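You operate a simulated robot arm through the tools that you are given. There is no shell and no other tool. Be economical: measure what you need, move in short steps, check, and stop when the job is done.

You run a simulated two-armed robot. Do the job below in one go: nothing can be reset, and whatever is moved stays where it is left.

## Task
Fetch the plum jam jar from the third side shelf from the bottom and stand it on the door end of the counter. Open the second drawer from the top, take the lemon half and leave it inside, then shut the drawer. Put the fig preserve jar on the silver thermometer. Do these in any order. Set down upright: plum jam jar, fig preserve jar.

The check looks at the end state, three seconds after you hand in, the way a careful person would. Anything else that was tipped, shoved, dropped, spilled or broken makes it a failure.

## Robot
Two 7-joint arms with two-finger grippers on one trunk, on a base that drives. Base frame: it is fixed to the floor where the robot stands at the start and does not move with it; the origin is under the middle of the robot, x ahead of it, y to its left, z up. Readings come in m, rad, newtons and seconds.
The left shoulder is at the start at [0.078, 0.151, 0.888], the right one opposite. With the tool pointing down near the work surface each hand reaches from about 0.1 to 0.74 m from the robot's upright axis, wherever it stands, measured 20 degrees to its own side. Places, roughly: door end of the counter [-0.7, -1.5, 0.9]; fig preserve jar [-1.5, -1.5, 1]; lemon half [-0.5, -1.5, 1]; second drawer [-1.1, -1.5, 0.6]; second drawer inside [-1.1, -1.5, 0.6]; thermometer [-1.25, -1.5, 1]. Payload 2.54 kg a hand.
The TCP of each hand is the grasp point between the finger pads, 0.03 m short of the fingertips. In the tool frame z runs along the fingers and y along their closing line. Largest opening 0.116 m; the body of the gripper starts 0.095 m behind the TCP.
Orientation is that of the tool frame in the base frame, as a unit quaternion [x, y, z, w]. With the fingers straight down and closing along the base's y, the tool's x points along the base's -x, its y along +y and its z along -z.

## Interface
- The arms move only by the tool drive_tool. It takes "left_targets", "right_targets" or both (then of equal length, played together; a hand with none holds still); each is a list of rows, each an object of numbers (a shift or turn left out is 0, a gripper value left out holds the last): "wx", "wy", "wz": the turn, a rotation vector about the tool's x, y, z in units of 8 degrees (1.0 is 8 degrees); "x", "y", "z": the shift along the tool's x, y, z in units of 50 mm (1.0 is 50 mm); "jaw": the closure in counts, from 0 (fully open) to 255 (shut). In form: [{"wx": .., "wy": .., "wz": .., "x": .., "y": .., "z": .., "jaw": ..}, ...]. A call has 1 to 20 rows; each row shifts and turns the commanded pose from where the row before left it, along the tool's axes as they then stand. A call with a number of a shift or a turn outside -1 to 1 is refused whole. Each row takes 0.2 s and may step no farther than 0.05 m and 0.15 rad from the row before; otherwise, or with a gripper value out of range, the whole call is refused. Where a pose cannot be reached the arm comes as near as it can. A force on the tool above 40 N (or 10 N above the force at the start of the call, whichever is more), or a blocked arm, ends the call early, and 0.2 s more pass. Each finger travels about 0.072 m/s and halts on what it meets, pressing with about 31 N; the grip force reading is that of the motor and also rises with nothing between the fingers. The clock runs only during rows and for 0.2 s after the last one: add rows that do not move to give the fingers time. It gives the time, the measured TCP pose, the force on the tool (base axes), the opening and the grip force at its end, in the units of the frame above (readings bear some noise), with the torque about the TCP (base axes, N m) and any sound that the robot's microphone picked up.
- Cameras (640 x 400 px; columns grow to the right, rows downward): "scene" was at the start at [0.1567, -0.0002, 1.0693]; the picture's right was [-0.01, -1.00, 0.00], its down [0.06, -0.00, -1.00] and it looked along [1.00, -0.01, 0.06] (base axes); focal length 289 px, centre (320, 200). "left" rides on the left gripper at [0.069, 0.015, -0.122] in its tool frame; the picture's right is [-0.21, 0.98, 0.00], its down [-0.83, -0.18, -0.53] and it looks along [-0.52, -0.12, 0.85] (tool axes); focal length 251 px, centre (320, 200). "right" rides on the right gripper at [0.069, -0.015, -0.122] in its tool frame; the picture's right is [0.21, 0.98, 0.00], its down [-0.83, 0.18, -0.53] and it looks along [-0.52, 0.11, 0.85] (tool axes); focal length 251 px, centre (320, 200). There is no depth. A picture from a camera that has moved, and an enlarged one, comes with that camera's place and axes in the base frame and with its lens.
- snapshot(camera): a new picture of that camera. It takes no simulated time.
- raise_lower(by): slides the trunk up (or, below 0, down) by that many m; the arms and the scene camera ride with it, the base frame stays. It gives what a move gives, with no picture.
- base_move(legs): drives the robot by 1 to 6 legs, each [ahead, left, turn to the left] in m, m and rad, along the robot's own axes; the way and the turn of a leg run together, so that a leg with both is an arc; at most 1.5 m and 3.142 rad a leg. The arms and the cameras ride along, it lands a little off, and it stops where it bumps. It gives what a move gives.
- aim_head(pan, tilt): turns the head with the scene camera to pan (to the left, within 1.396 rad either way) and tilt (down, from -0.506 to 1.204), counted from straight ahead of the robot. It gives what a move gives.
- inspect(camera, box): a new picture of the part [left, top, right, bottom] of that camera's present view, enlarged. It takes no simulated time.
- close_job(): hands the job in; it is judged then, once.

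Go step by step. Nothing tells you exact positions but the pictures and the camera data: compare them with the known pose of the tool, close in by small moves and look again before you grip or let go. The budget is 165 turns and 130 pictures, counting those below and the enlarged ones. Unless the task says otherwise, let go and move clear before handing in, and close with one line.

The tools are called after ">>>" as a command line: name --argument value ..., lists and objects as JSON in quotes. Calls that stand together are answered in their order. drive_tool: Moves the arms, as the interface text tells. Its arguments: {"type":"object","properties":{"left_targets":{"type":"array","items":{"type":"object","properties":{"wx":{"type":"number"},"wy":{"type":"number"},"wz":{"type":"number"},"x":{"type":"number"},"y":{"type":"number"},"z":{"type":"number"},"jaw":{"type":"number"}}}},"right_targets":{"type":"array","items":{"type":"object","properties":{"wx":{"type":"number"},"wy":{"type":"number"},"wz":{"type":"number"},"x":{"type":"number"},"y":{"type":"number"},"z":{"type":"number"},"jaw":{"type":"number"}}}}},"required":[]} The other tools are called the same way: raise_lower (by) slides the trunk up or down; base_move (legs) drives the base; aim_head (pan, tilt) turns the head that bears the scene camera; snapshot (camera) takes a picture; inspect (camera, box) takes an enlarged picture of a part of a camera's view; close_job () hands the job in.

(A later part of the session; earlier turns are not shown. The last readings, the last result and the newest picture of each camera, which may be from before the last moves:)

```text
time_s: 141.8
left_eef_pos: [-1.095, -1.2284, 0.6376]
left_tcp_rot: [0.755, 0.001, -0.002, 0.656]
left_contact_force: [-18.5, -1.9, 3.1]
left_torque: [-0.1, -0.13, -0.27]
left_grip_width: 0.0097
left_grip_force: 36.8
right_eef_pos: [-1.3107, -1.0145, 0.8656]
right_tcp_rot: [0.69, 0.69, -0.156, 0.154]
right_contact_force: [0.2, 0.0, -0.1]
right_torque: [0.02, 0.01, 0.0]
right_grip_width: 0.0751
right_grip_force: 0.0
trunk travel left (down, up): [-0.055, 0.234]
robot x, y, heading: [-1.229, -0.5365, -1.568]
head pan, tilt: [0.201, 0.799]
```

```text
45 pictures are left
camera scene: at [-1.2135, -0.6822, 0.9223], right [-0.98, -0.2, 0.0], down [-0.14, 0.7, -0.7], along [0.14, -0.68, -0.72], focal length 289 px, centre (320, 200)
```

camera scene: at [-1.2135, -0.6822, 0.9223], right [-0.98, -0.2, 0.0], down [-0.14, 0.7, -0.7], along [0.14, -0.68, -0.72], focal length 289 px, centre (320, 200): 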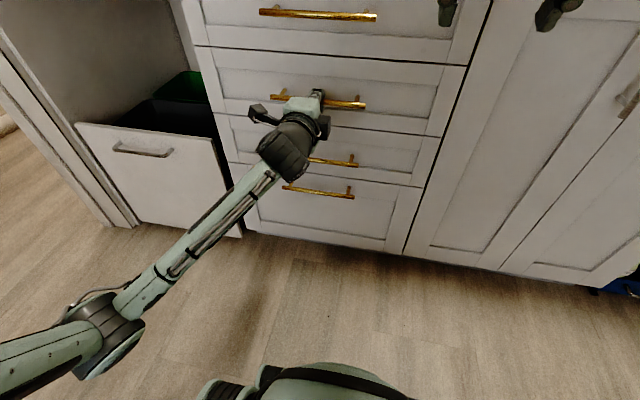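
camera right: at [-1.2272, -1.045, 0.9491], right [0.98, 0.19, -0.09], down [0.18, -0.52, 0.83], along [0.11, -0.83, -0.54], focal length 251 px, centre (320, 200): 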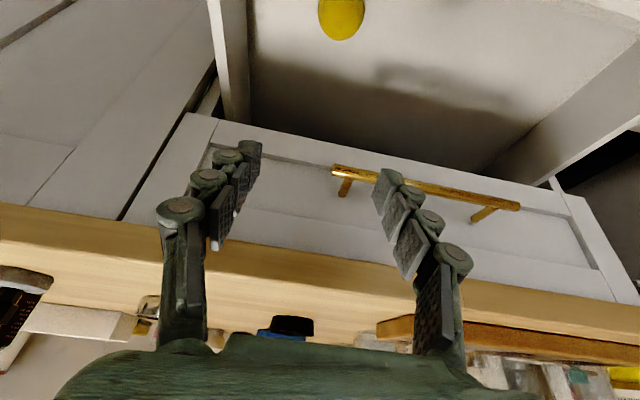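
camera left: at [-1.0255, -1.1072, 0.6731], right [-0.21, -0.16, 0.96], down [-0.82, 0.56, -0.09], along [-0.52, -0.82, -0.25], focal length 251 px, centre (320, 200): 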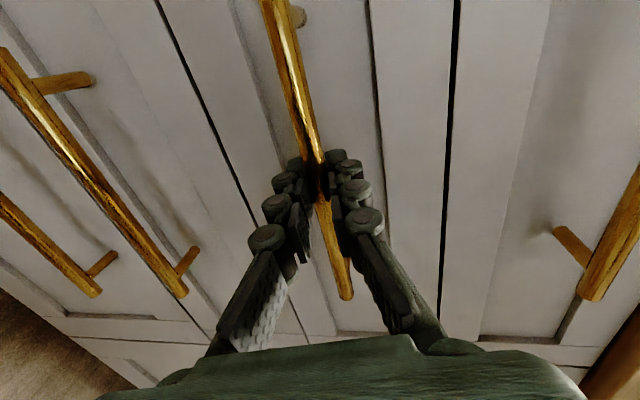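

The drawer is shut. I'll open the left fingers and back away.

>>> drive_tool --left_targets '[{"jaw": 120}, {}, {}, {"z": -0.6, "y": -0.08}, {"z": -0.8, "y": -0.1}, {"z": -0.8, "y": -0.1}, {}]'

>>> snapshot --camera "left"

>>> inspect --camera "scene" --box '[180, 0, 500, 200]'

```text
time_s: 143.4
left_eef_pos: [-1.0926, -1.1194, 0.6395]
left_tcp_rot: [0.755, 0.003, 0.0, 0.656]
left_contact_force: [0.1, 0.0, 0.4]
left_torque: [0.01, 0.03, 0.0]
left_grip_width: 0.0613
left_grip_force: 0.1
right_eef_pos: [-1.31, -1.0154, 0.8648]
right_tcp_rot: [0.69, 0.691, -0.155, 0.153]
right_contact_force: [0.3, 0.0, 0.1]
right_torque: [0.0, -0.01, 0.03]
right_grip_width: 0.075
right_grip_force: 0.0
trunk travel left (down, up): [-0.055, 0.234]
robot x, y, heading: [-1.2274, -0.5354, -1.572]
head pan, tilt: [0.201, 0.799]
```

```text
44 pictures are left
camera left: at [-1.0245, -1.0006, 0.672], right [-0.21, -0.14, 0.97], down [-0.83, 0.55, -0.1], along [-0.52, -0.82, -0.23], focal length 251 px, centre (320, 200)
```

left: 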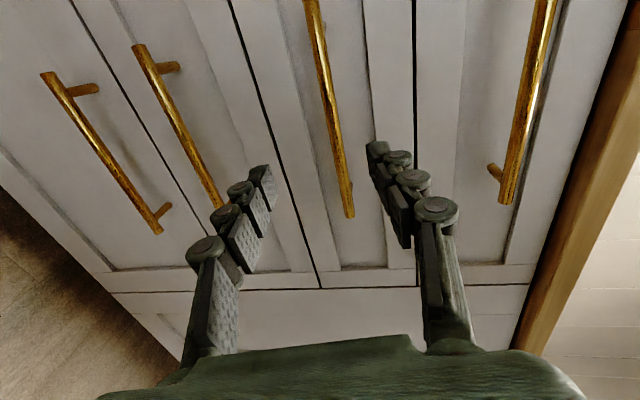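

```text
2.00 times, centred on (340, 100) of scene
camera zoom: at [-1.2126, -0.6824, 0.9223], right [-0.98, -0.2, 0.0], down [-0.15, 0.7, -0.7], along [0.14, -0.68, -0.72], focal length 578 px, centre (280, 400)
```

zoom: 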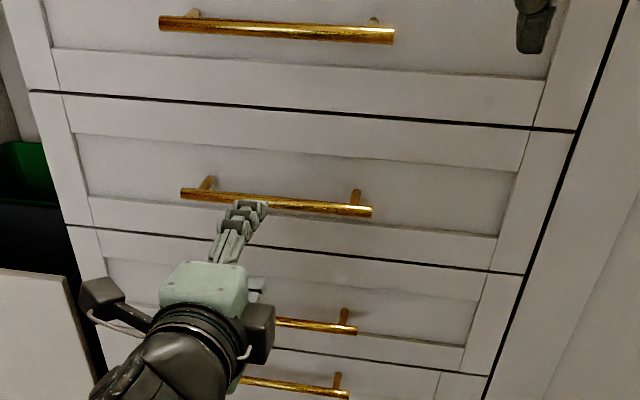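

The drawer is closed and free. Next, the fig jar: I'll raise the trunk and stow the left hand again.

>>> raise_lower --by 0.13

>>> drive_tool --left_targets '[{"y": 0.9, "z": -0.3}, {"y": 0.9, "z": -0.3}, {"y": 0.9, "z": -0.3}, {"y": 0.9, "z": -0.3}, {"y": 0.9, "z": -0.3}, {"wz": -1}, {"wz": -1}, {"wz": -1}, {"wz": -1}, {"wz": -1}, {"wz": -1}, {"wz": -1}, {"wz": -1}, {"wz": -1}, {"wz": -1}, {"wz": -1}, {"wz": -0.25}, {}]'

>>> drive_tool --left_targets '[{"wy": 1}, {"wy": 1}, {"wy": 1}, {"wy": 1}, {"wy": 1}, {"wy": 1}, {"wy": 1}, {"wy": 1}, {"wy": 1}, {"wy": 1}, {"x": 0.9}, {"x": 0.9}, {}]'

>>> aim_head --pan -0.2 --tilt 0.45

>>> snapshot --camera "scene"

```text
time_s: 145.0
left_eef_pos: [-1.0938, -1.1202, 0.769]
left_tcp_rot: [0.755, 0.003, -0.001, 0.656]
left_contact_force: [0.4, -0.7, -0.2]
left_torque: [-0.02, 0.01, -0.04]
left_grip_width: 0.0615
left_grip_force: 0.0
right_eef_pos: [-1.3101, -1.0152, 0.9952]
right_tcp_rot: [0.69, 0.69, -0.155, 0.152]
right_contact_force: [-0.5, 0.5, 0.9]
right_torque: [0.01, 0.01, -0.01]
right_grip_width: 0.0752
right_grip_force: 0.0
trunk travel left (down, up): [-0.185, 0.104]
robot x, y, heading: [-1.2312, -0.5369, -1.565]
head pan, tilt: [0.201, 0.799]
```

```text
time_s: 148.8
left_eef_pos: [-1.0924, -1.078, 1.0021]
left_tcp_rot: [0.531, 0.536, -0.464, 0.464]
left_contact_force: [0.2, 0.7, 0.2]
left_torque: [0.01, 0.01, 0.01]
left_grip_width: 0.0616
left_grip_force: 0.1
right_eef_pos: [-1.3104, -1.0148, 0.995]
right_tcp_rot: [0.69, 0.69, -0.154, 0.153]
right_contact_force: [-0.1, -0.8, -0.1]
right_torque: [0.03, -0.01, 0.0]
right_grip_width: 0.0749
right_grip_force: 0.1
trunk travel left (down, up): [-0.185, 0.104]
robot x, y, heading: [-1.2287, -0.5373, -1.566]
head pan, tilt: [0.201, 0.799]
```

```text
time_s: 150.3
left_eef_pos: [-1.0952, -1.221, 0.9073]
left_tcp_rot: [0.677, 0.68, -0.202, 0.197]
left_contact_force: [-3.3, 21.2, 10.5]
left_torque: [0.26, -0.1, -0.02]
left_grip_width: 0.0456
left_grip_force: 9.3
left hand out of reach, approached as far as the arm can: row 2, 3, 4, 5, 6, 7
right_eef_pos: [-1.3104, -1.0127, 0.996]
right_tcp_rot: [0.69, 0.691, -0.155, 0.153]
right_contact_force: [-0.9, -0.4, 0.0]
right_torque: [0.0, 0.01, -0.04]
right_grip_width: 0.0749
right_grip_force: 0.1
trunk travel left (down, up): [-0.185, 0.104]
robot x, y, heading: [-1.228, -0.5358, -1.565]
head pan, tilt: [0.201, 0.799]
stopped in row 7 (left hand): the force on the tool passed its limit at 57 N (the readings are from after the stop); the commanded pose is now the measured one
```

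```text
time_s: 151.1
left_eef_pos: [-1.0926, -1.2229, 0.9044]
left_tcp_rot: [0.677, 0.68, -0.201, 0.196]
left_contact_force: [-1.0, 18.0, -2.1]
left_torque: [0.35, 0.02, -0.22]
left_grip_width: 0.0656
left_grip_force: 0.9
right_eef_pos: [-1.3098, -1.0137, 0.9958]
right_tcp_rot: [0.69, 0.691, -0.155, 0.153]
right_contact_force: [0.3, 0.1, -0.4]
right_torque: [0.02, 0.0, 0.0]
right_grip_width: 0.0751
right_grip_force: 0.1
trunk travel left (down, up): [-0.185, 0.104]
robot x, y, heading: [-1.2316, -0.5356, -1.566]
head pan, tilt: [-0.201, 0.45]
```

```text
42 pictures are left
camera scene: at [-1.2469, -0.6923, 1.0828], right [-0.98, 0.19, 0.0], down [0.08, 0.43, -0.9], along [-0.17, -0.88, -0.43], focal length 289 px, centre (320, 200)
```

scene: 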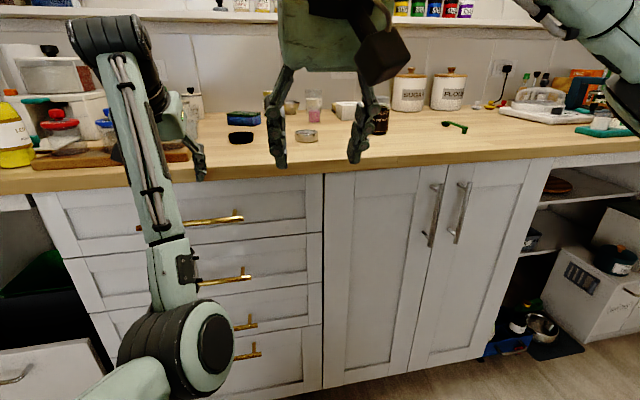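

The left hand wandered against the counter's front edge while it was out of reach. I'll ease it back and check the things nearby.

>>> drive_tool --left_targets '[{"z": -0.2, "x": 0.3}, {"z": -0.36, "x": 0.56}, {"z": -0.36, "x": 0.56}, {"z": -0.36, "x": 0.56}, {}]'

>>> snapshot --camera "scene"

>>> inspect --camera "scene" --box '[0, 60, 240, 200]'

```text
time_s: 152.3
left_eef_pos: [-1.0924, -1.2228, 0.9045]
left_tcp_rot: [0.677, 0.68, -0.201, 0.197]
left_contact_force: [-0.3, 19.4, -1.0]
left_torque: [0.34, -0.01, -0.18]
left_grip_width: 0.0624
left_grip_force: 0.1
left hand out of reach, approached as far as the arm can: row 1, 2, 3, 4
right_eef_pos: [-1.3083, -1.0135, 0.9946]
right_tcp_rot: [0.689, 0.691, -0.155, 0.154]
right_contact_force: [0.3, 0.2, 1.1]
right_torque: [0.02, 0.01, -0.02]
right_grip_width: 0.075
right_grip_force: 0.1
trunk travel left (down, up): [-0.185, 0.104]
robot x, y, heading: [-1.2307, -0.5397, -1.568]
head pan, tilt: [-0.201, 0.45]
```

```text
41 pictures are left
camera scene: at [-1.2469, -0.6919, 1.0831], right [-0.98, 0.19, 0.0], down [0.08, 0.42, -0.9], along [-0.18, -0.88, -0.43], focal length 289 px, centre (320, 200)
```

scene: 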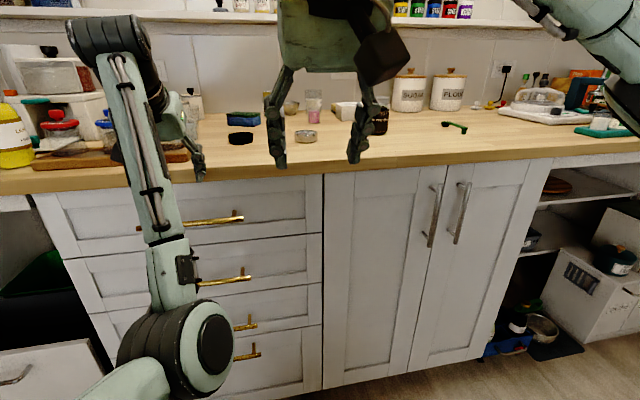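

```text
2.67 times, centred on (120, 130) of scene
camera zoom: at [-1.2469, -0.6919, 1.0831], right [-0.98, 0.19, 0.0], down [0.08, 0.42, -0.9], along [-0.18, -0.88, -0.43], focal length 770 px, centre (853, 387)
```

zoom: 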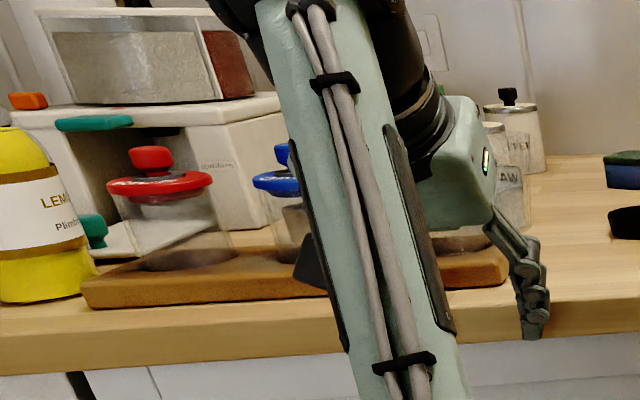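

The hand presses only on the counter's front edge; the arm is in an awkward fold. I'll back the whole base off 0.2 m.

>>> base_move --legs '[[-0.2, 0, 0]]'

>>> drive_tool --left_targets '[{"z": -0.5, "x": -0.3}, {"z": -0.8, "x": -0.5}, {"z": -0.8, "x": -0.5}, {"z": -0.8, "x": -0.5}, {}]'

>>> snapshot --camera "scene"

```text
time_s: 153.9
left_eef_pos: [-1.0918, -1.0269, 0.9032]
left_tcp_rot: [0.676, 0.681, -0.2, 0.198]
left_contact_force: [0.3, 0.3, 0.8]
left_torque: [-0.01, 0.01, 0.0]
left_grip_width: 0.0612
left_grip_force: 0.1
right_eef_pos: [-1.3102, -0.8182, 0.9951]
right_tcp_rot: [0.69, 0.691, -0.155, 0.153]
right_contact_force: [0.0, -0.4, -0.7]
right_torque: [-0.04, -0.01, 0.0]
right_grip_width: 0.0754
right_grip_force: 0.1
trunk travel left (down, up): [-0.185, 0.104]
robot x, y, heading: [-1.2288, -0.3339, -1.564]
head pan, tilt: [-0.201, 0.45]
```

```text
time_s: 155.1
left_eef_pos: [-1.0883, -1.0582, 1.0672]
left_tcp_rot: [0.677, 0.681, -0.201, 0.196]
left_contact_force: [-0.1, 1.4, 0.1]
left_torque: [0.03, 0.01, 0.0]
left_grip_width: 0.0613
left_grip_force: 0.1
left hand out of reach, approached as far as the arm can: row 1, 2, 3
right_eef_pos: [-1.311, -0.8181, 0.9947]
right_tcp_rot: [0.69, 0.69, -0.155, 0.152]
right_contact_force: [0.5, 0.4, -1.3]
right_torque: [0.0, 0.03, 0.01]
right_grip_width: 0.0752
right_grip_force: 0.1
trunk travel left (down, up): [-0.185, 0.104]
robot x, y, heading: [-1.2309, -0.3377, -1.57]
head pan, tilt: [-0.201, 0.45]
```

```text
39 pictures are left
camera scene: at [-1.2478, -0.4967, 1.0827], right [-0.98, 0.19, 0.0], down [0.08, 0.43, -0.9], along [-0.17, -0.88, -0.44], focal length 289 px, centre (320, 200)
```

scene: 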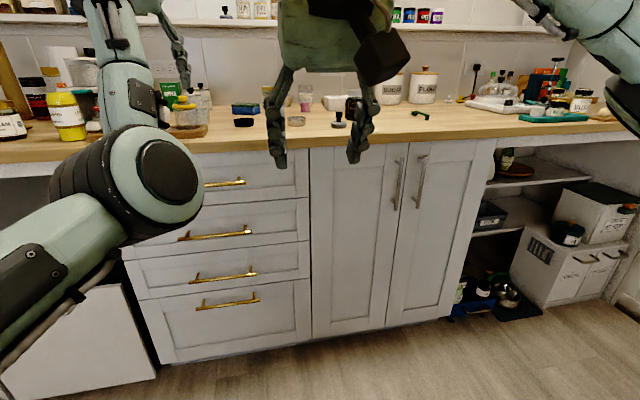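

Left hand is free. I'll draw it back further to a compact stow.

>>> drive_tool --left_targets '[{"z": -0.48, "x": 0.75}, {"z": -0.48, "x": 0.75}, {"z": -0.48, "x": 0.75}, {"z": -0.48, "x": 0.75}, {"z": -0.48, "x": 0.75}, {"z": -0.48, "x": 0.75}, {"z": -0.48, "x": 0.75}, {}]'

>>> snapshot --camera "scene"

```text
time_s: 156.9
left_eef_pos: [-1.0296, -1.0333, 1.1062]
left_tcp_rot: [0.677, 0.68, -0.201, 0.198]
left_contact_force: [-0.6, -0.1, -0.4]
left_torque: [0.03, -0.02, 0.03]
left_grip_width: 0.0613
left_grip_force: 0.0
left hand out of reach, approached as far as the arm can: row 1, 2, 3, 4, 5, 6, 7
right_eef_pos: [-1.3105, -0.8182, 0.9949]
right_tcp_rot: [0.69, 0.691, -0.155, 0.152]
right_contact_force: [-0.5, -0.6, 0.3]
right_torque: [0.01, -0.02, 0.0]
right_grip_width: 0.0749
right_grip_force: 0.1
trunk travel left (down, up): [-0.185, 0.104]
robot x, y, heading: [-1.2296, -0.3443, -1.566]
head pan, tilt: [-0.201, 0.45]
```

```text
38 pictures are left
camera scene: at [-1.2478, -0.4966, 1.0827], right [-0.98, 0.19, 0.0], down [0.08, 0.43, -0.9], along [-0.17, -0.88, -0.44], focal length 289 px, centre (320, 200)
```

scene: 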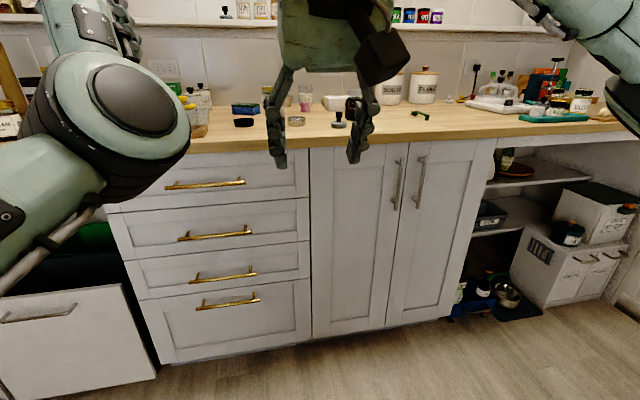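

The left arm is folded oddly. I'll level the hand, which suits this elbow position, then pull it back.

>>> drive_tool --left_targets '[{"wy": -1}, {"wy": -1}, {"wy": -1}, {"wy": -1}, {"wy": -1}, {"wy": -1}, {"z": -0.9}, {"z": -0.9}, {"z": -0.9}, {"z": -0.9}, {"z": -0.9}, {"z": -0.9}, {}]'

>>> snapshot --camera "scene"

```text
time_s: 159.7
left_eef_pos: [-1.0322, -0.8795, 1.132]
left_tcp_rot: [0.536, 0.541, -0.459, 0.457]
left_contact_force: [-0.4, -0.4, -0.1]
left_torque: [0.01, 0.0, 0.0]
left_grip_width: 0.0614
left_grip_force: 0.0
left hand out of reach, approached as far as the arm can: row 10, 11, 12
right_eef_pos: [-1.3101, -0.8189, 0.9953]
right_tcp_rot: [0.69, 0.69, -0.156, 0.152]
right_contact_force: [-0.7, 0.4, 0.0]
right_torque: [0.02, 0.03, -0.01]
right_grip_width: 0.0749
right_grip_force: 0.1
trunk travel left (down, up): [-0.185, 0.104]
robot x, y, heading: [-1.2329, -0.3398, -1.568]
head pan, tilt: [-0.201, 0.45]
```

```text
37 pictures are left
camera scene: at [-1.2478, -0.4966, 1.0827], right [-0.98, 0.19, 0.0], down [0.08, 0.43, -0.9], along [-0.17, -0.88, -0.44], focal length 289 px, centre (320, 200)
```

scene: 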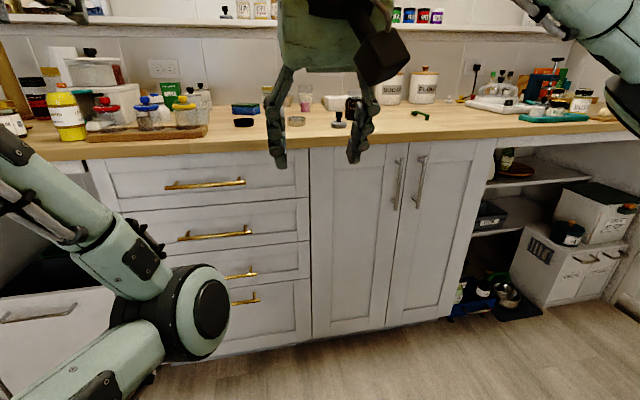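

The counter items all still stand. The left elbow now sits low in front, so I'll raise the left hand to lift it.

>>> drive_tool --left_targets '[{"x": -0.9}, {"x": -0.9}, {"x": -0.9}, {"x": -0.9}, {"z": -0.8}, {"z": -0.8}, {"z": -0.8}, {"y": 0.8}, {"y": 0.8}, {}]'

>>> aim_head --pan 0.3 --tilt 0.6

>>> snapshot --camera "scene"

```text
time_s: 161.9
left_eef_pos: [-0.937, -0.8569, 1.3548]
left_tcp_rot: [0.537, 0.542, -0.458, 0.457]
left_contact_force: [-0.7, 0.4, 0.4]
left_torque: [-0.01, 0.01, 0.0]
left_grip_width: 0.0614
left_grip_force: 0.1
left hand out of reach, approached as far as the arm can: row 1, 5, 6, 7
right_eef_pos: [-1.3106, -0.8186, 0.9951]
right_tcp_rot: [0.69, 0.691, -0.154, 0.153]
right_contact_force: [0.1, -0.5, 0.0]
right_torque: [0.02, -0.02, -0.02]
right_grip_width: 0.0753
right_grip_force: 0.0
trunk travel left (down, up): [-0.185, 0.104]
robot x, y, heading: [-1.2295, -0.3388, -1.566]
head pan, tilt: [-0.201, 0.45]
```

```text
time_s: 162.8
left_eef_pos: [-0.9369, -0.8588, 1.3543]
left_tcp_rot: [0.537, 0.542, -0.459, 0.456]
left_contact_force: [-0.8, -0.3, -0.8]
left_torque: [0.03, -0.01, 0.04]
left_grip_width: 0.0615
left_grip_force: 0.0
right_eef_pos: [-1.3102, -0.8184, 0.9944]
right_tcp_rot: [0.69, 0.69, -0.154, 0.152]
right_contact_force: [0.5, -0.8, -0.9]
right_torque: [0.0, 0.01, -0.02]
right_grip_width: 0.0748
right_grip_force: 0.0
trunk travel left (down, up): [-0.185, 0.104]
robot x, y, heading: [-1.2313, -0.3411, -1.566]
head pan, tilt: [0.3, 0.6]
```

```text
36 pictures are left
camera scene: at [-1.2034, -0.4908, 1.0692], right [-0.95, -0.3, 0.0], down [-0.17, 0.54, -0.83], along [0.25, -0.79, -0.56], focal length 289 px, centre (320, 200)
```

scene: 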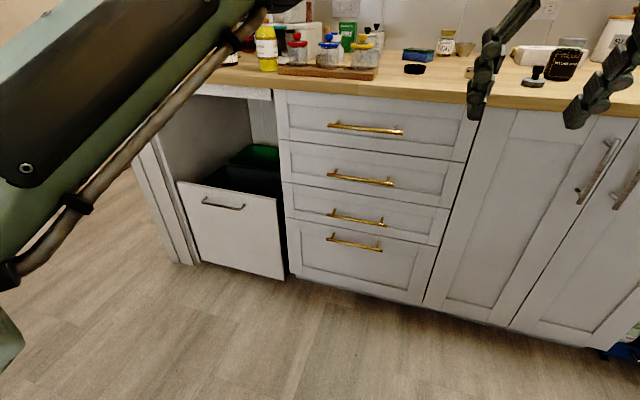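

The left arm is out of the way now. I'll strafe right and move forward, then look at the fig jar and thermometer.

>>> base_move --legs '[[0, -0.22, 0], [0.28, 0, 0]]'

>>> drive_tool --right_targets '[{"y": -0.9, "jaw": 0}, {"y": -0.9}, {"y": -0.9}, {"y": -0.9}, {"z": -0.6, "wy": -1}, {"z": -0.6, "wy": -1}, {"wy": -1}, {"wy": -1}, {}]'

>>> aim_head --pan 0.0 --tilt 0.45

>>> snapshot --camera "scene"

>>> snapshot --camera "right"

```text
time_s: 167.1
left_eef_pos: [-1.1528, -1.134, 1.3549]
left_tcp_rot: [0.536, 0.543, -0.458, 0.457]
left_contact_force: [1.2, -0.2, -0.1]
left_torque: [-0.02, -0.01, -0.03]
left_grip_width: 0.0614
left_grip_force: 0.1
right_eef_pos: [-1.5276, -1.0966, 0.9941]
right_tcp_rot: [0.688, 0.692, -0.154, 0.153]
right_contact_force: [-0.2, 0.0, 0.4]
right_torque: [-0.02, 0.01, -0.01]
right_grip_width: 0.0753
right_grip_force: 0.1
trunk travel left (down, up): [-0.185, 0.104]
robot x, y, heading: [-1.4481, -0.6136, -1.557]
head pan, tilt: [0.3, 0.6]
```

```text
time_s: 169.1
left_eef_pos: [-1.1538, -1.134, 1.356]
left_tcp_rot: [0.536, 0.543, -0.457, 0.457]
left_contact_force: [0.4, 0.1, -0.2]
left_torque: [0.01, 0.0, 0.0]
left_grip_width: 0.0613
left_grip_force: 0.0
right_eef_pos: [-1.7062, -1.0699, 1.0474]
right_tcp_rot: [0.618, 0.623, -0.339, 0.339]
right_contact_force: [-0.4, 0.2, -0.5]
right_torque: [0.0, -0.01, -0.01]
right_grip_width: 0.116
right_grip_force: 0.1
trunk travel left (down, up): [-0.185, 0.104]
robot x, y, heading: [-1.4517, -0.6161, -1.563]
head pan, tilt: [0.3, 0.6]
```

```text
time_s: 169.9
left_eef_pos: [-1.1549, -1.1345, 1.3562]
left_tcp_rot: [0.535, 0.543, -0.457, 0.458]
left_contact_force: [-0.3, -0.4, 0.1]
left_torque: [-0.01, 0.0, -0.05]
left_grip_width: 0.0616
left_grip_force: 0.0
right_eef_pos: [-1.7069, -1.0689, 1.0467]
right_tcp_rot: [0.619, 0.623, -0.338, 0.338]
right_contact_force: [-0.2, -0.8, -0.1]
right_torque: [0.01, -0.01, 0.0]
right_grip_width: 0.1158
right_grip_force: 0.1
trunk travel left (down, up): [-0.185, 0.104]
robot x, y, heading: [-1.4468, -0.6188, -1.561]
head pan, tilt: [0.0, 0.45]
```

```text
35 pictures are left
camera scene: at [-1.4472, -0.776, 1.0827], right [-1.0, -0.01, 0.0], down [0.0, 0.44, -0.9], along [0.01, -0.9, -0.44], focal length 289 px, centre (320, 200)
```

scene: 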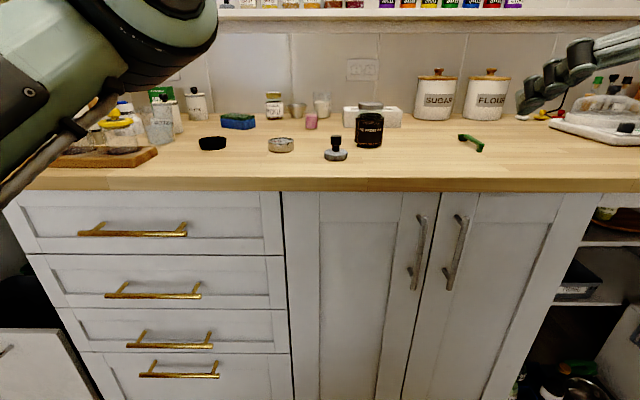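

```text
34 pictures are left
camera right: at [-1.7223, -0.9285, 1.0564], right [0.98, 0.12, -0.18], down [0.18, 0.0, 0.98], along [0.12, -0.99, -0.02], focal length 251 px, centre (320, 200)
```

right: 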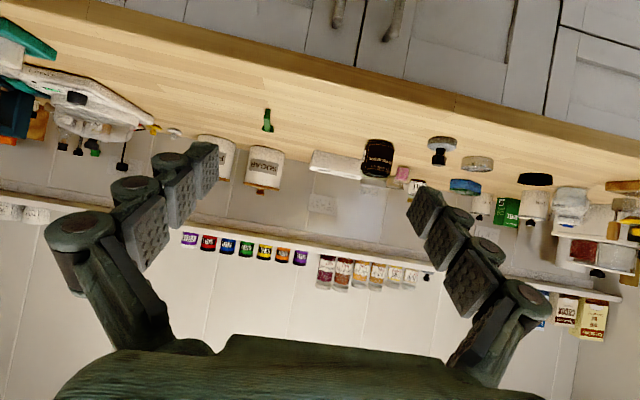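

>>> inspect --camera "scene" --box '[240, 80, 440, 200]'

```text
3.20 times, centred on (340, 140) of scene
camera zoom: at [-1.4472, -0.776, 1.0827], right [-1.0, -0.01, 0.0], down [0.0, 0.44, -0.9], along [0.01, -0.9, -0.44], focal length 924 px, centre (256, 392)
```

zoom: 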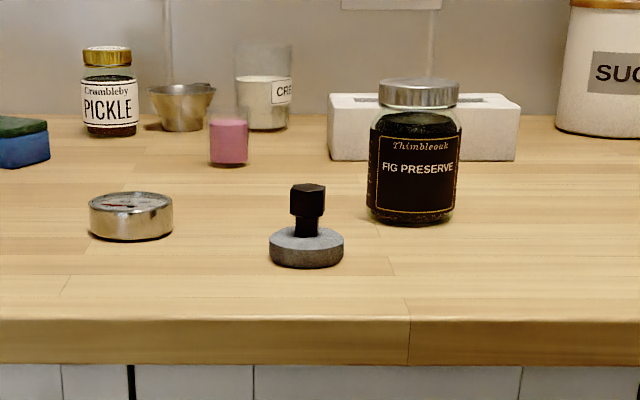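

Positions: thermometer centre (-1.350, -1.440), top z≈0.915, about 60 mm across; fig jar (-1.564, -1.488), about 73 mm across, with a stamp in front at (-1.475, -1.41). I'll move 0.15 m closer and bring the right hand above and before the jar.

>>> base_move --legs '[[0.15, 0, 0]]'

>>> drive_tool --right_targets '[{"wy": 0.8, "jaw": 25}, {"wy": 0.4, "z": -0.6, "x": -0.5}, {"y": 0.7, "z": 0.4, "x": -0.3}, {"y": 0.7, "z": 0.4, "x": -0.3}, {"y": 0.7, "z": 0.4, "x": -0.3}, {"y": 0.7, "z": 0.4, "x": -0.3}, {}]'

>>> snapshot --camera "right"

>>> snapshot --camera "scene"

```text
time_s: 171.3
left_eef_pos: [-1.1492, -1.2847, 1.355]
left_tcp_rot: [0.534, 0.544, -0.457, 0.458]
left_contact_force: [0.1, 0.3, -0.2]
left_torque: [-0.02, 0.01, 0.01]
left_grip_width: 0.0612
left_grip_force: 0.1
right_eef_pos: [-1.703, -1.2212, 1.0467]
right_tcp_rot: [0.618, 0.624, -0.338, 0.339]
right_contact_force: [-0.2, 0.9, -0.5]
right_torque: [0.02, -0.01, 0.04]
right_grip_width: 0.1159
right_grip_force: 0.0
trunk travel left (down, up): [-0.185, 0.104]
robot x, y, heading: [-1.4486, -0.7682, -1.552]
head pan, tilt: [0.0, 0.45]
```

```text
time_s: 172.9
left_eef_pos: [-1.1501, -1.2834, 1.3552]
left_tcp_rot: [0.535, 0.543, -0.457, 0.458]
left_contact_force: [-0.5, -0.2, -0.8]
left_torque: [0.0, 0.02, 0.01]
left_grip_width: 0.0614
left_grip_force: 0.0
right_eef_pos: [-1.5623, -1.3124, 1.0744]
right_tcp_rot: [0.644, 0.65, -0.285, 0.285]
right_contact_force: [0.4, -0.3, -0.1]
right_torque: [0.01, 0.01, -0.05]
right_grip_width: 0.1045
right_grip_force: 0.0
trunk travel left (down, up): [-0.185, 0.104]
robot x, y, heading: [-1.4487, -0.7654, -1.561]
head pan, tilt: [0.0, 0.45]
```

```text
32 pictures are left
camera right: at [-1.5792, -1.1754, 1.1069], right [0.97, 0.15, -0.16], down [0.19, -0.16, 0.97], along [0.12, -0.97, -0.19], focal length 251 px, centre (320, 200)
```

right: 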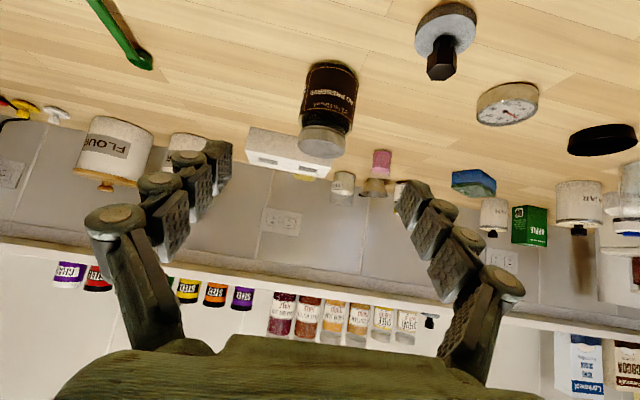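

```text
31 pictures are left
camera scene: at [-1.4449, -0.9269, 1.0827], right [-1.0, -0.01, 0.0], down [-0.01, 0.44, -0.9], along [0.01, -0.9, -0.44], focal length 289 px, centre (320, 200)
```

scene: 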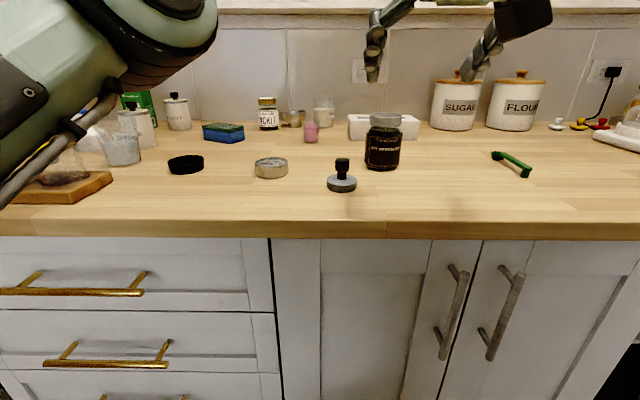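

Jar refined to about (-1.558, -1.48). I'll move above it with the fingers straddling its lid and look again.

>>> drive_tool --right_targets '[{"z": 0.7, "x": -0.44}, {"z": 0.7, "x": -0.44}, {"z": 0.7, "x": -0.44}, {"z": 0.7, "x": -0.44}, {}]'

>>> snapshot --camera "right"

>>> inspect --camera "scene" --box '[240, 60, 460, 200]'

```text
time_s: 174.1
left_eef_pos: [-1.1485, -1.2832, 1.3566]
left_tcp_rot: [0.534, 0.543, -0.457, 0.459]
left_contact_force: [-0.3, -0.1, -0.7]
left_torque: [0.02, 0.0, -0.01]
left_grip_width: 0.0614
left_grip_force: 0.0
right_eef_pos: [-1.562, -1.4727, 1.0483]
right_tcp_rot: [0.643, 0.651, -0.285, 0.285]
right_contact_force: [-0.7, 0.2, 0.3]
right_torque: [0.0, 0.0, -0.02]
right_grip_width: 0.1049
right_grip_force: 0.1
trunk travel left (down, up): [-0.185, 0.104]
robot x, y, heading: [-1.4485, -0.768, -1.559]
head pan, tilt: [0.0, 0.45]
```

```text
30 pictures are left
camera right: at [-1.5784, -1.3355, 1.0806], right [0.97, 0.15, -0.16], down [0.19, -0.16, 0.97], along [0.12, -0.97, -0.19], focal length 251 px, centre (320, 200)
```

right: 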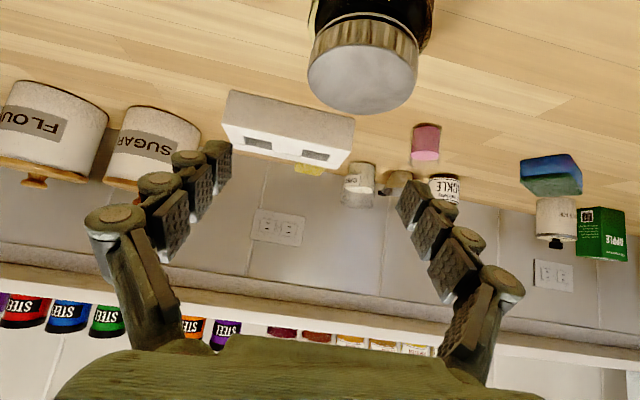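

```text
2.86 times, centred on (350, 130) of scene
camera zoom: at [-1.4449, -0.9268, 1.0828], right [-1.0, -0.01, 0.0], down [-0.01, 0.44, -0.9], along [0.01, -0.9, -0.44], focal length 825 px, centre (234, 400)
```

zoom: 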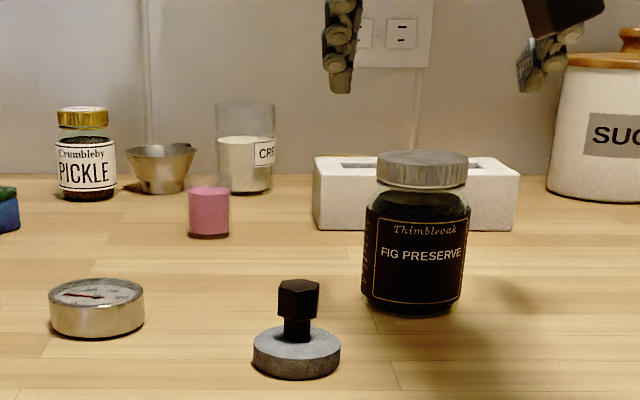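

The lid is close under the hand, a bit left (x≈-1.555). I'll shift slightly and descend halfway, with the fingers around the lid, then check depth.

>>> drive_tool --right_targets '[{"y": 0.14}, {"z": 0.34, "x": 0.37}, {"z": 0.34, "x": 0.37}, {}]'

>>> snapshot --camera "right"

>>> inspect --camera "scene" --box '[240, 60, 460, 200]'

```text
time_s: 175.1
left_eef_pos: [-1.1494, -1.2836, 1.355]
left_tcp_rot: [0.535, 0.544, -0.457, 0.458]
left_contact_force: [-0.1, -0.4, -0.1]
left_torque: [-0.03, 0.02, -0.01]
left_grip_width: 0.0615
left_grip_force: 0.1
right_eef_pos: [-1.5543, -1.4731, 0.9951]
right_tcp_rot: [0.644, 0.651, -0.285, 0.285]
right_contact_force: [-0.8, -0.2, -0.1]
right_torque: [0.04, 0.0, 0.0]
right_grip_width: 0.1045
right_grip_force: 0.0
trunk travel left (down, up): [-0.185, 0.104]
robot x, y, heading: [-1.4456, -0.7671, -1.555]
head pan, tilt: [0.0, 0.45]
```

```text
28 pictures are left
camera right: at [-1.5712, -1.3359, 1.0279], right [0.97, 0.15, -0.16], down [0.19, -0.16, 0.97], along [0.12, -0.97, -0.19], focal length 251 px, centre (320, 200)
```

right: 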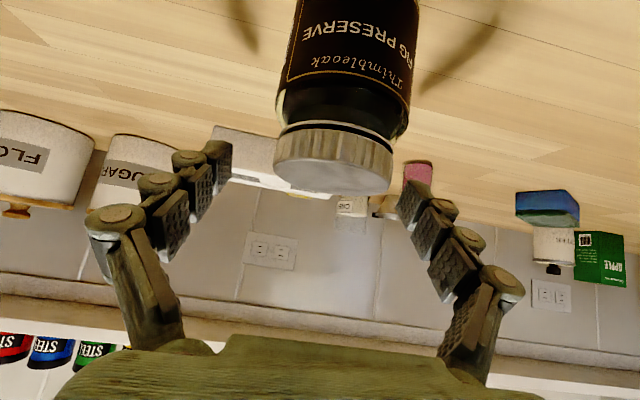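

```text
2.86 times, centred on (350, 130) of scene
camera zoom: at [-1.4448, -0.9269, 1.0828], right [-1.0, -0.01, 0.0], down [-0.01, 0.44, -0.9], along [0.01, -0.9, -0.44], focal length 825 px, centre (234, 400)
```

zoom: 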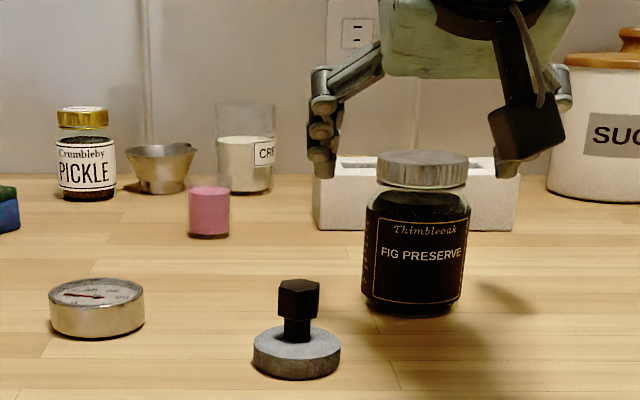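

Two wrist views agree the lid centre is at (-1.555, -1.44, 0.997), so the jar is slightly nearer than I assumed. I'll back 2.3 cm, descend to mid-body and check.

>>> drive_tool --right_targets '[{"z": -0.34, "x": 0.31}, {"z": 0.32, "x": 0.35}, {"z": 0.32, "x": 0.35}, {}]'

>>> snapshot --camera "right"

>>> inspect --camera "scene" --box '[280, 80, 460, 200]'

```text
time_s: 176.1
left_eef_pos: [-1.1504, -1.2831, 1.3559]
left_tcp_rot: [0.534, 0.545, -0.456, 0.458]
left_contact_force: [1.5, -0.4, -0.2]
left_torque: [-0.04, 0.03, 0.02]
left_grip_width: 0.0615
left_grip_force: 0.0
right_eef_pos: [-1.5549, -1.4522, 0.9476]
right_tcp_rot: [0.644, 0.65, -0.285, 0.285]
right_contact_force: [-0.2, 0.2, 0.1]
right_torque: [0.03, -0.01, 0.03]
right_grip_width: 0.1049
right_grip_force: 0.0
trunk travel left (down, up): [-0.185, 0.104]
robot x, y, heading: [-1.4448, -0.7667, -1.56]
head pan, tilt: [0.0, 0.45]
```

```text
26 pictures are left
camera right: at [-1.5703, -1.3137, 0.9798], right [0.97, 0.15, -0.16], down [0.19, -0.16, 0.97], along [0.12, -0.97, -0.19], focal length 251 px, centre (320, 200)
```

right: 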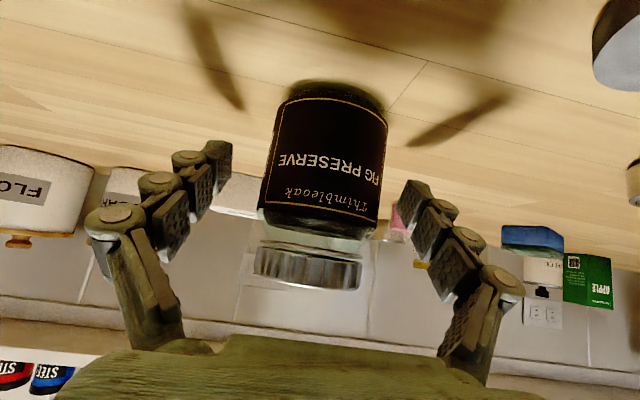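

```text
3.33 times, centred on (370, 140) of scene
camera zoom: at [-1.4449, -0.9269, 1.0828], right [-1.0, -0.01, 0.0], down [-0.01, 0.44, -0.9], along [0.01, -0.9, -0.44], focal length 963 px, centre (153, 400)
```

zoom: 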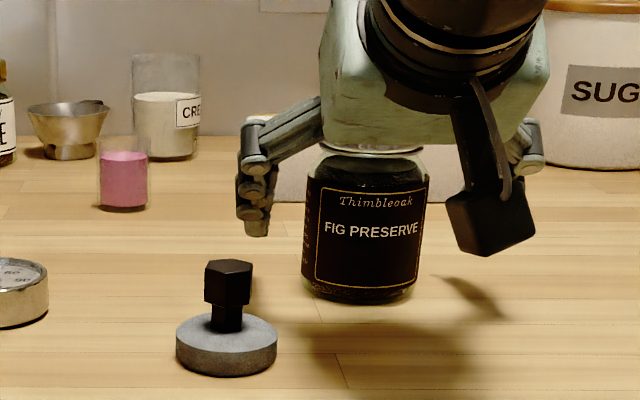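

The jar sits between the pads, about 5 mm off centre. I'll correct that and close.

>>> drive_tool --right_targets '[{"y": 0.1, "z": 0.09, "x": -0.08}, {}, {"jaw": 255}, {}, {}, {}]'

>>> snapshot --camera "right"

```text
time_s: 177.5
left_eef_pos: [-1.1493, -1.2835, 1.3556]
left_tcp_rot: [0.534, 0.544, -0.457, 0.459]
left_contact_force: [0.1, 0.1, 0.6]
left_torque: [0.0, 0.01, 0.06]
left_grip_width: 0.0615
left_grip_force: 0.0
right_eef_pos: [-1.5491, -1.4573, 0.9483]
right_tcp_rot: [0.644, 0.65, -0.285, 0.285]
right_contact_force: [-2.1, -1.5, 1.3]
right_torque: [0.05, 0.05, 0.05]
right_grip_width: 0.0616
right_grip_force: 31.0
trunk travel left (down, up): [-0.185, 0.104]
robot x, y, heading: [-1.4476, -0.7653, -1.558]
head pan, tilt: [0.0, 0.45]
```

```text
24 pictures are left
camera right: at [-1.5656, -1.32, 0.9805], right [0.97, 0.15, -0.16], down [0.19, -0.16, 0.97], along [0.12, -0.97, -0.19], focal length 251 px, centre (320, 200)
```

right: 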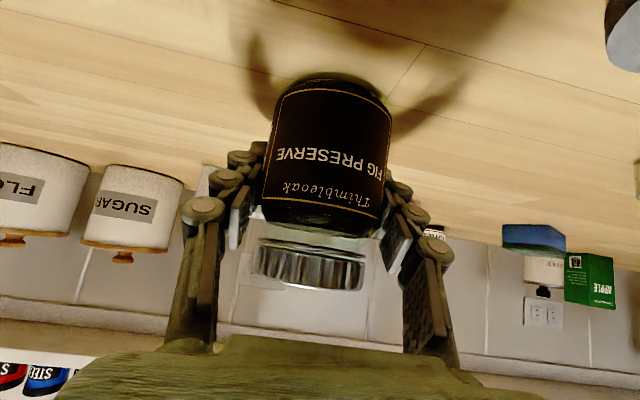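

Gripped at 62 mm. I'll lift 7.5 cm and carry the jar over to just above the thermometer.

>>> drive_tool --right_targets '[{"z": -0.25, "x": -0.28}, {"z": -0.38, "x": -0.41}, {"z": -0.38, "x": -0.41}, {"y": 0.8, "z": -0.13, "x": 0.12}, {"y": 0.8, "z": -0.13, "x": 0.12}, {"y": 0.8, "z": -0.13, "x": 0.12}, {"y": 0.8, "z": -0.13, "x": 0.12}, {"y": 0.8, "z": -0.13, "x": 0.12}, {}, {}]'

>>> snapshot --camera "scene"

>>> snapshot --camera "right"

```text
time_s: 179.7
left_eef_pos: [-1.1507, -1.2843, 1.3551]
left_tcp_rot: [0.535, 0.545, -0.456, 0.458]
left_contact_force: [0.5, -0.2, -0.1]
left_torque: [0.03, 0.02, 0.0]
left_grip_width: 0.0613
left_grip_force: 0.0
right_eef_pos: [-1.3479, -1.413, 1.0209]
right_tcp_rot: [0.644, 0.65, -0.285, 0.285]
right_contact_force: [0.4, 0.2, -3.0]
right_torque: [-0.03, 0.02, 0.01]
right_grip_width: 0.0615
right_grip_force: 31.2
trunk travel left (down, up): [-0.185, 0.104]
robot x, y, heading: [-1.4437, -0.7705, -1.556]
head pan, tilt: [0.0, 0.45]
```

```text
23 pictures are left
camera scene: at [-1.4448, -0.9272, 1.0827], right [-1.0, -0.01, 0.0], down [-0.01, 0.44, -0.9], along [0.01, -0.9, -0.44], focal length 289 px, centre (320, 200)
```

scene: 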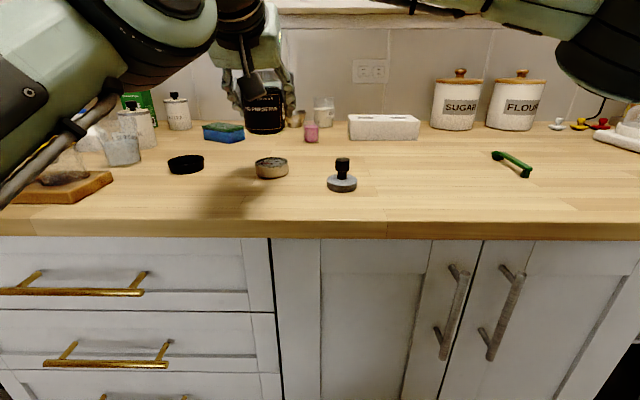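

```text
22 pictures are left
camera right: at [-1.3647, -1.2759, 1.0536], right [0.97, 0.15, -0.16], down [0.19, -0.16, 0.97], along [0.12, -0.97, -0.19], focal length 251 px, centre (320, 200)
```

right: 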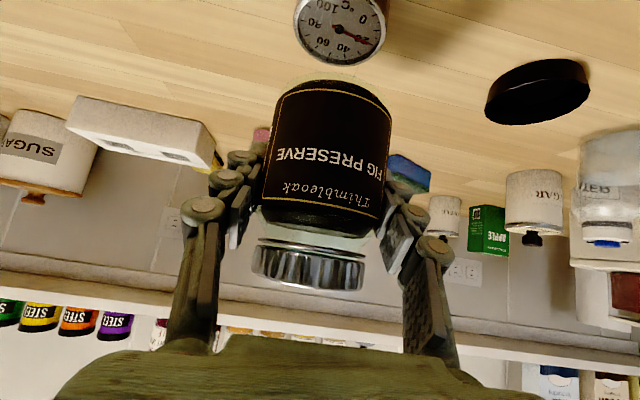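

The dial face reads (-1.354, -1.405, 0.92) and the jar axis about (-1.349, -1.405): nearly aligned. I'll zoom to confirm.

>>> inspect --camera "scene" --box '[210, 70, 330, 190]'

```text
3.33 times, centred on (270, 130) of scene
camera zoom: at [-1.4448, -0.9272, 1.0827], right [-1.0, -0.01, 0.0], down [-0.01, 0.44, -0.9], along [0.01, -0.9, -0.44], focal length 963 px, centre (487, 433)
```

zoom: 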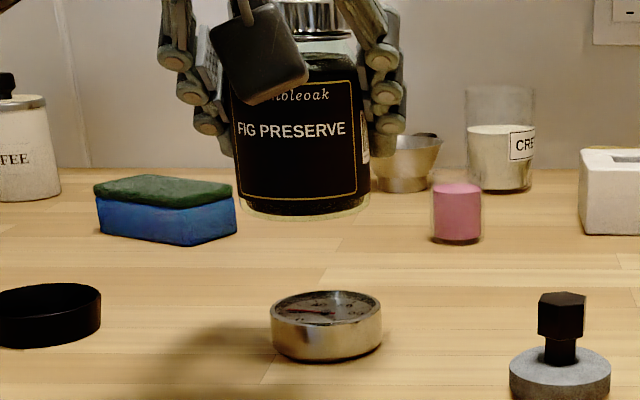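

Aligned within a few mm in depth and about 5 mm to the left. I'll correct that and descend to just above the dial.

>>> drive_tool --right_targets '[{"y": -0.1}, {"z": 0.203, "x": 0.221}, {"z": 0.203, "x": 0.221}, {"z": 0.135, "x": 0.147}, {}]'

>>> inspect --camera "scene" --box '[210, 90, 330, 190]'

>>> snapshot --camera "right"

```text
time_s: 180.9
left_eef_pos: [-1.1489, -1.2838, 1.3543]
left_tcp_rot: [0.534, 0.545, -0.456, 0.459]
left_contact_force: [0.0, 0.6, 0.7]
left_torque: [0.0, 0.01, -0.02]
left_grip_width: 0.0614
left_grip_force: 0.1
right_eef_pos: [-1.3533, -1.4121, 0.9806]
right_tcp_rot: [0.643, 0.652, -0.284, 0.284]
right_contact_force: [-0.3, 0.0, -4.3]
right_torque: [0.0, 0.0, -0.02]
right_grip_width: 0.0619
right_grip_force: 31.0
trunk travel left (down, up): [-0.185, 0.104]
robot x, y, heading: [-1.447, -0.7714, -1.559]
head pan, tilt: [0.0, 0.45]
```

```text
4.00 times, centred on (270, 140) of scene
camera zoom: at [-1.4448, -0.9273, 1.0827], right [-1.0, -0.01, 0.0], down [-0.01, 0.44, -0.9], along [0.01, -0.9, -0.44], focal length 1155 px, centre (520, 440)
```

zoom: 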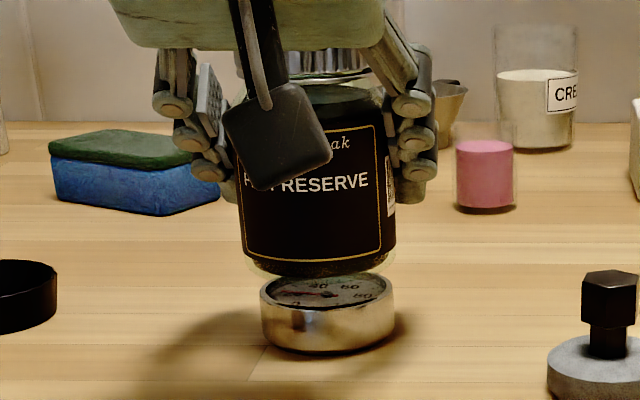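

```text
19 pictures are left
camera right: at [-1.3694, -1.2751, 1.0136], right [0.97, 0.15, -0.16], down [0.19, -0.16, 0.97], along [0.12, -0.97, -0.19], focal length 251 px, centre (320, 200)
```

right: 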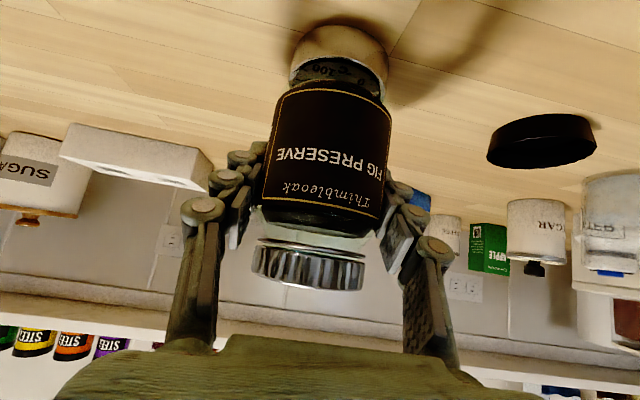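

Alignment holds from both cameras. I'll lower in 3 mm steps to contact.

>>> drive_tool --right_targets '[{"z": 0.041, "x": 0.044}, {"z": 0.041, "x": 0.044}, {"z": 0.041, "x": 0.044}, {"z": 0.041, "x": 0.044}, {}]'

```text
time_s: 182.1
left_eef_pos: [-1.1498, -1.2836, 1.3564]
left_tcp_rot: [0.534, 0.544, -0.457, 0.459]
left_contact_force: [0.1, 0.0, 0.1]
left_torque: [-0.02, -0.01, 0.01]
left_grip_width: 0.0614
left_grip_force: 0.1
right_eef_pos: [-1.3532, -1.4117, 0.9701]
right_tcp_rot: [0.643, 0.651, -0.284, 0.286]
right_contact_force: [1.6, -0.7, 2.2]
right_torque: [0.02, -0.08, 0.01]
right_grip_width: 0.0618
right_grip_force: 30.9
trunk travel left (down, up): [-0.185, 0.104]
robot x, y, heading: [-1.4465, -0.7704, -1.56]
head pan, tilt: [0.0, 0.45]
```

Contact is beginning. One or two more millimetres, then I'll look.

>>> drive_tool --right_targets '[{"z": 0.02, "x": 0.022}, {}]'

>>> inspect --camera "scene" --box '[210, 90, 330, 190]'

>>> inspect --camera "right" --box '[230, 0, 430, 140]'

```text
time_s: 182.7
left_eef_pos: [-1.1495, -1.283, 1.3551]
left_tcp_rot: [0.534, 0.544, -0.456, 0.459]
left_contact_force: [0.0, 0.3, 0.7]
left_torque: [0.04, 0.04, 0.03]
left_grip_width: 0.0614
left_grip_force: 0.1
right_eef_pos: [-1.3535, -1.412, 0.971]
right_tcp_rot: [0.643, 0.651, -0.285, 0.287]
right_contact_force: [1.8, -2.6, 9.6]
right_torque: [-0.01, -0.02, -0.01]
right_grip_width: 0.0617
right_grip_force: 30.7
trunk travel left (down, up): [-0.185, 0.104]
robot x, y, heading: [-1.4438, -0.7672, -1.557]
head pan, tilt: [0.0, 0.45]
```

```text
4.00 times, centred on (270, 140) of scene
camera zoom: at [-1.4448, -0.9263, 1.083], right [-1.0, -0.01, 0.0], down [-0.01, 0.43, -0.9], along [0.01, -0.9, -0.43], focal length 1155 px, centre (520, 440)
```

zoom: 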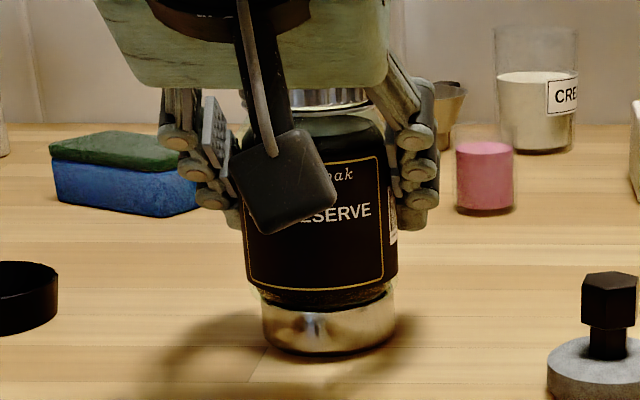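

```text
2.86 times, centred on (330, 70) of right
camera zoom: at [-1.3698, -1.2744, 1.0018], right [0.97, 0.15, -0.16], down [0.18, -0.16, 0.97], along [0.12, -0.98, -0.18], focal length 718 px, centre (291, 571)
```

zoom: 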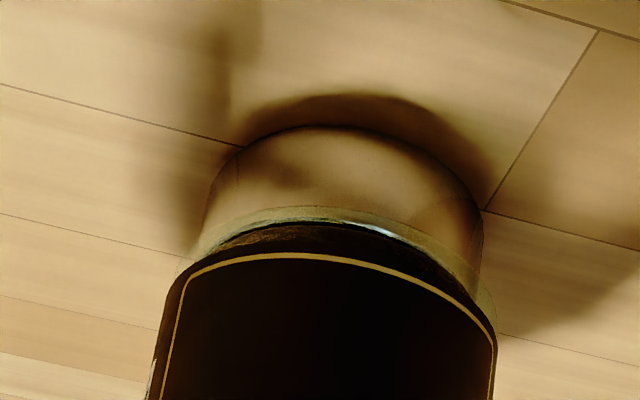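

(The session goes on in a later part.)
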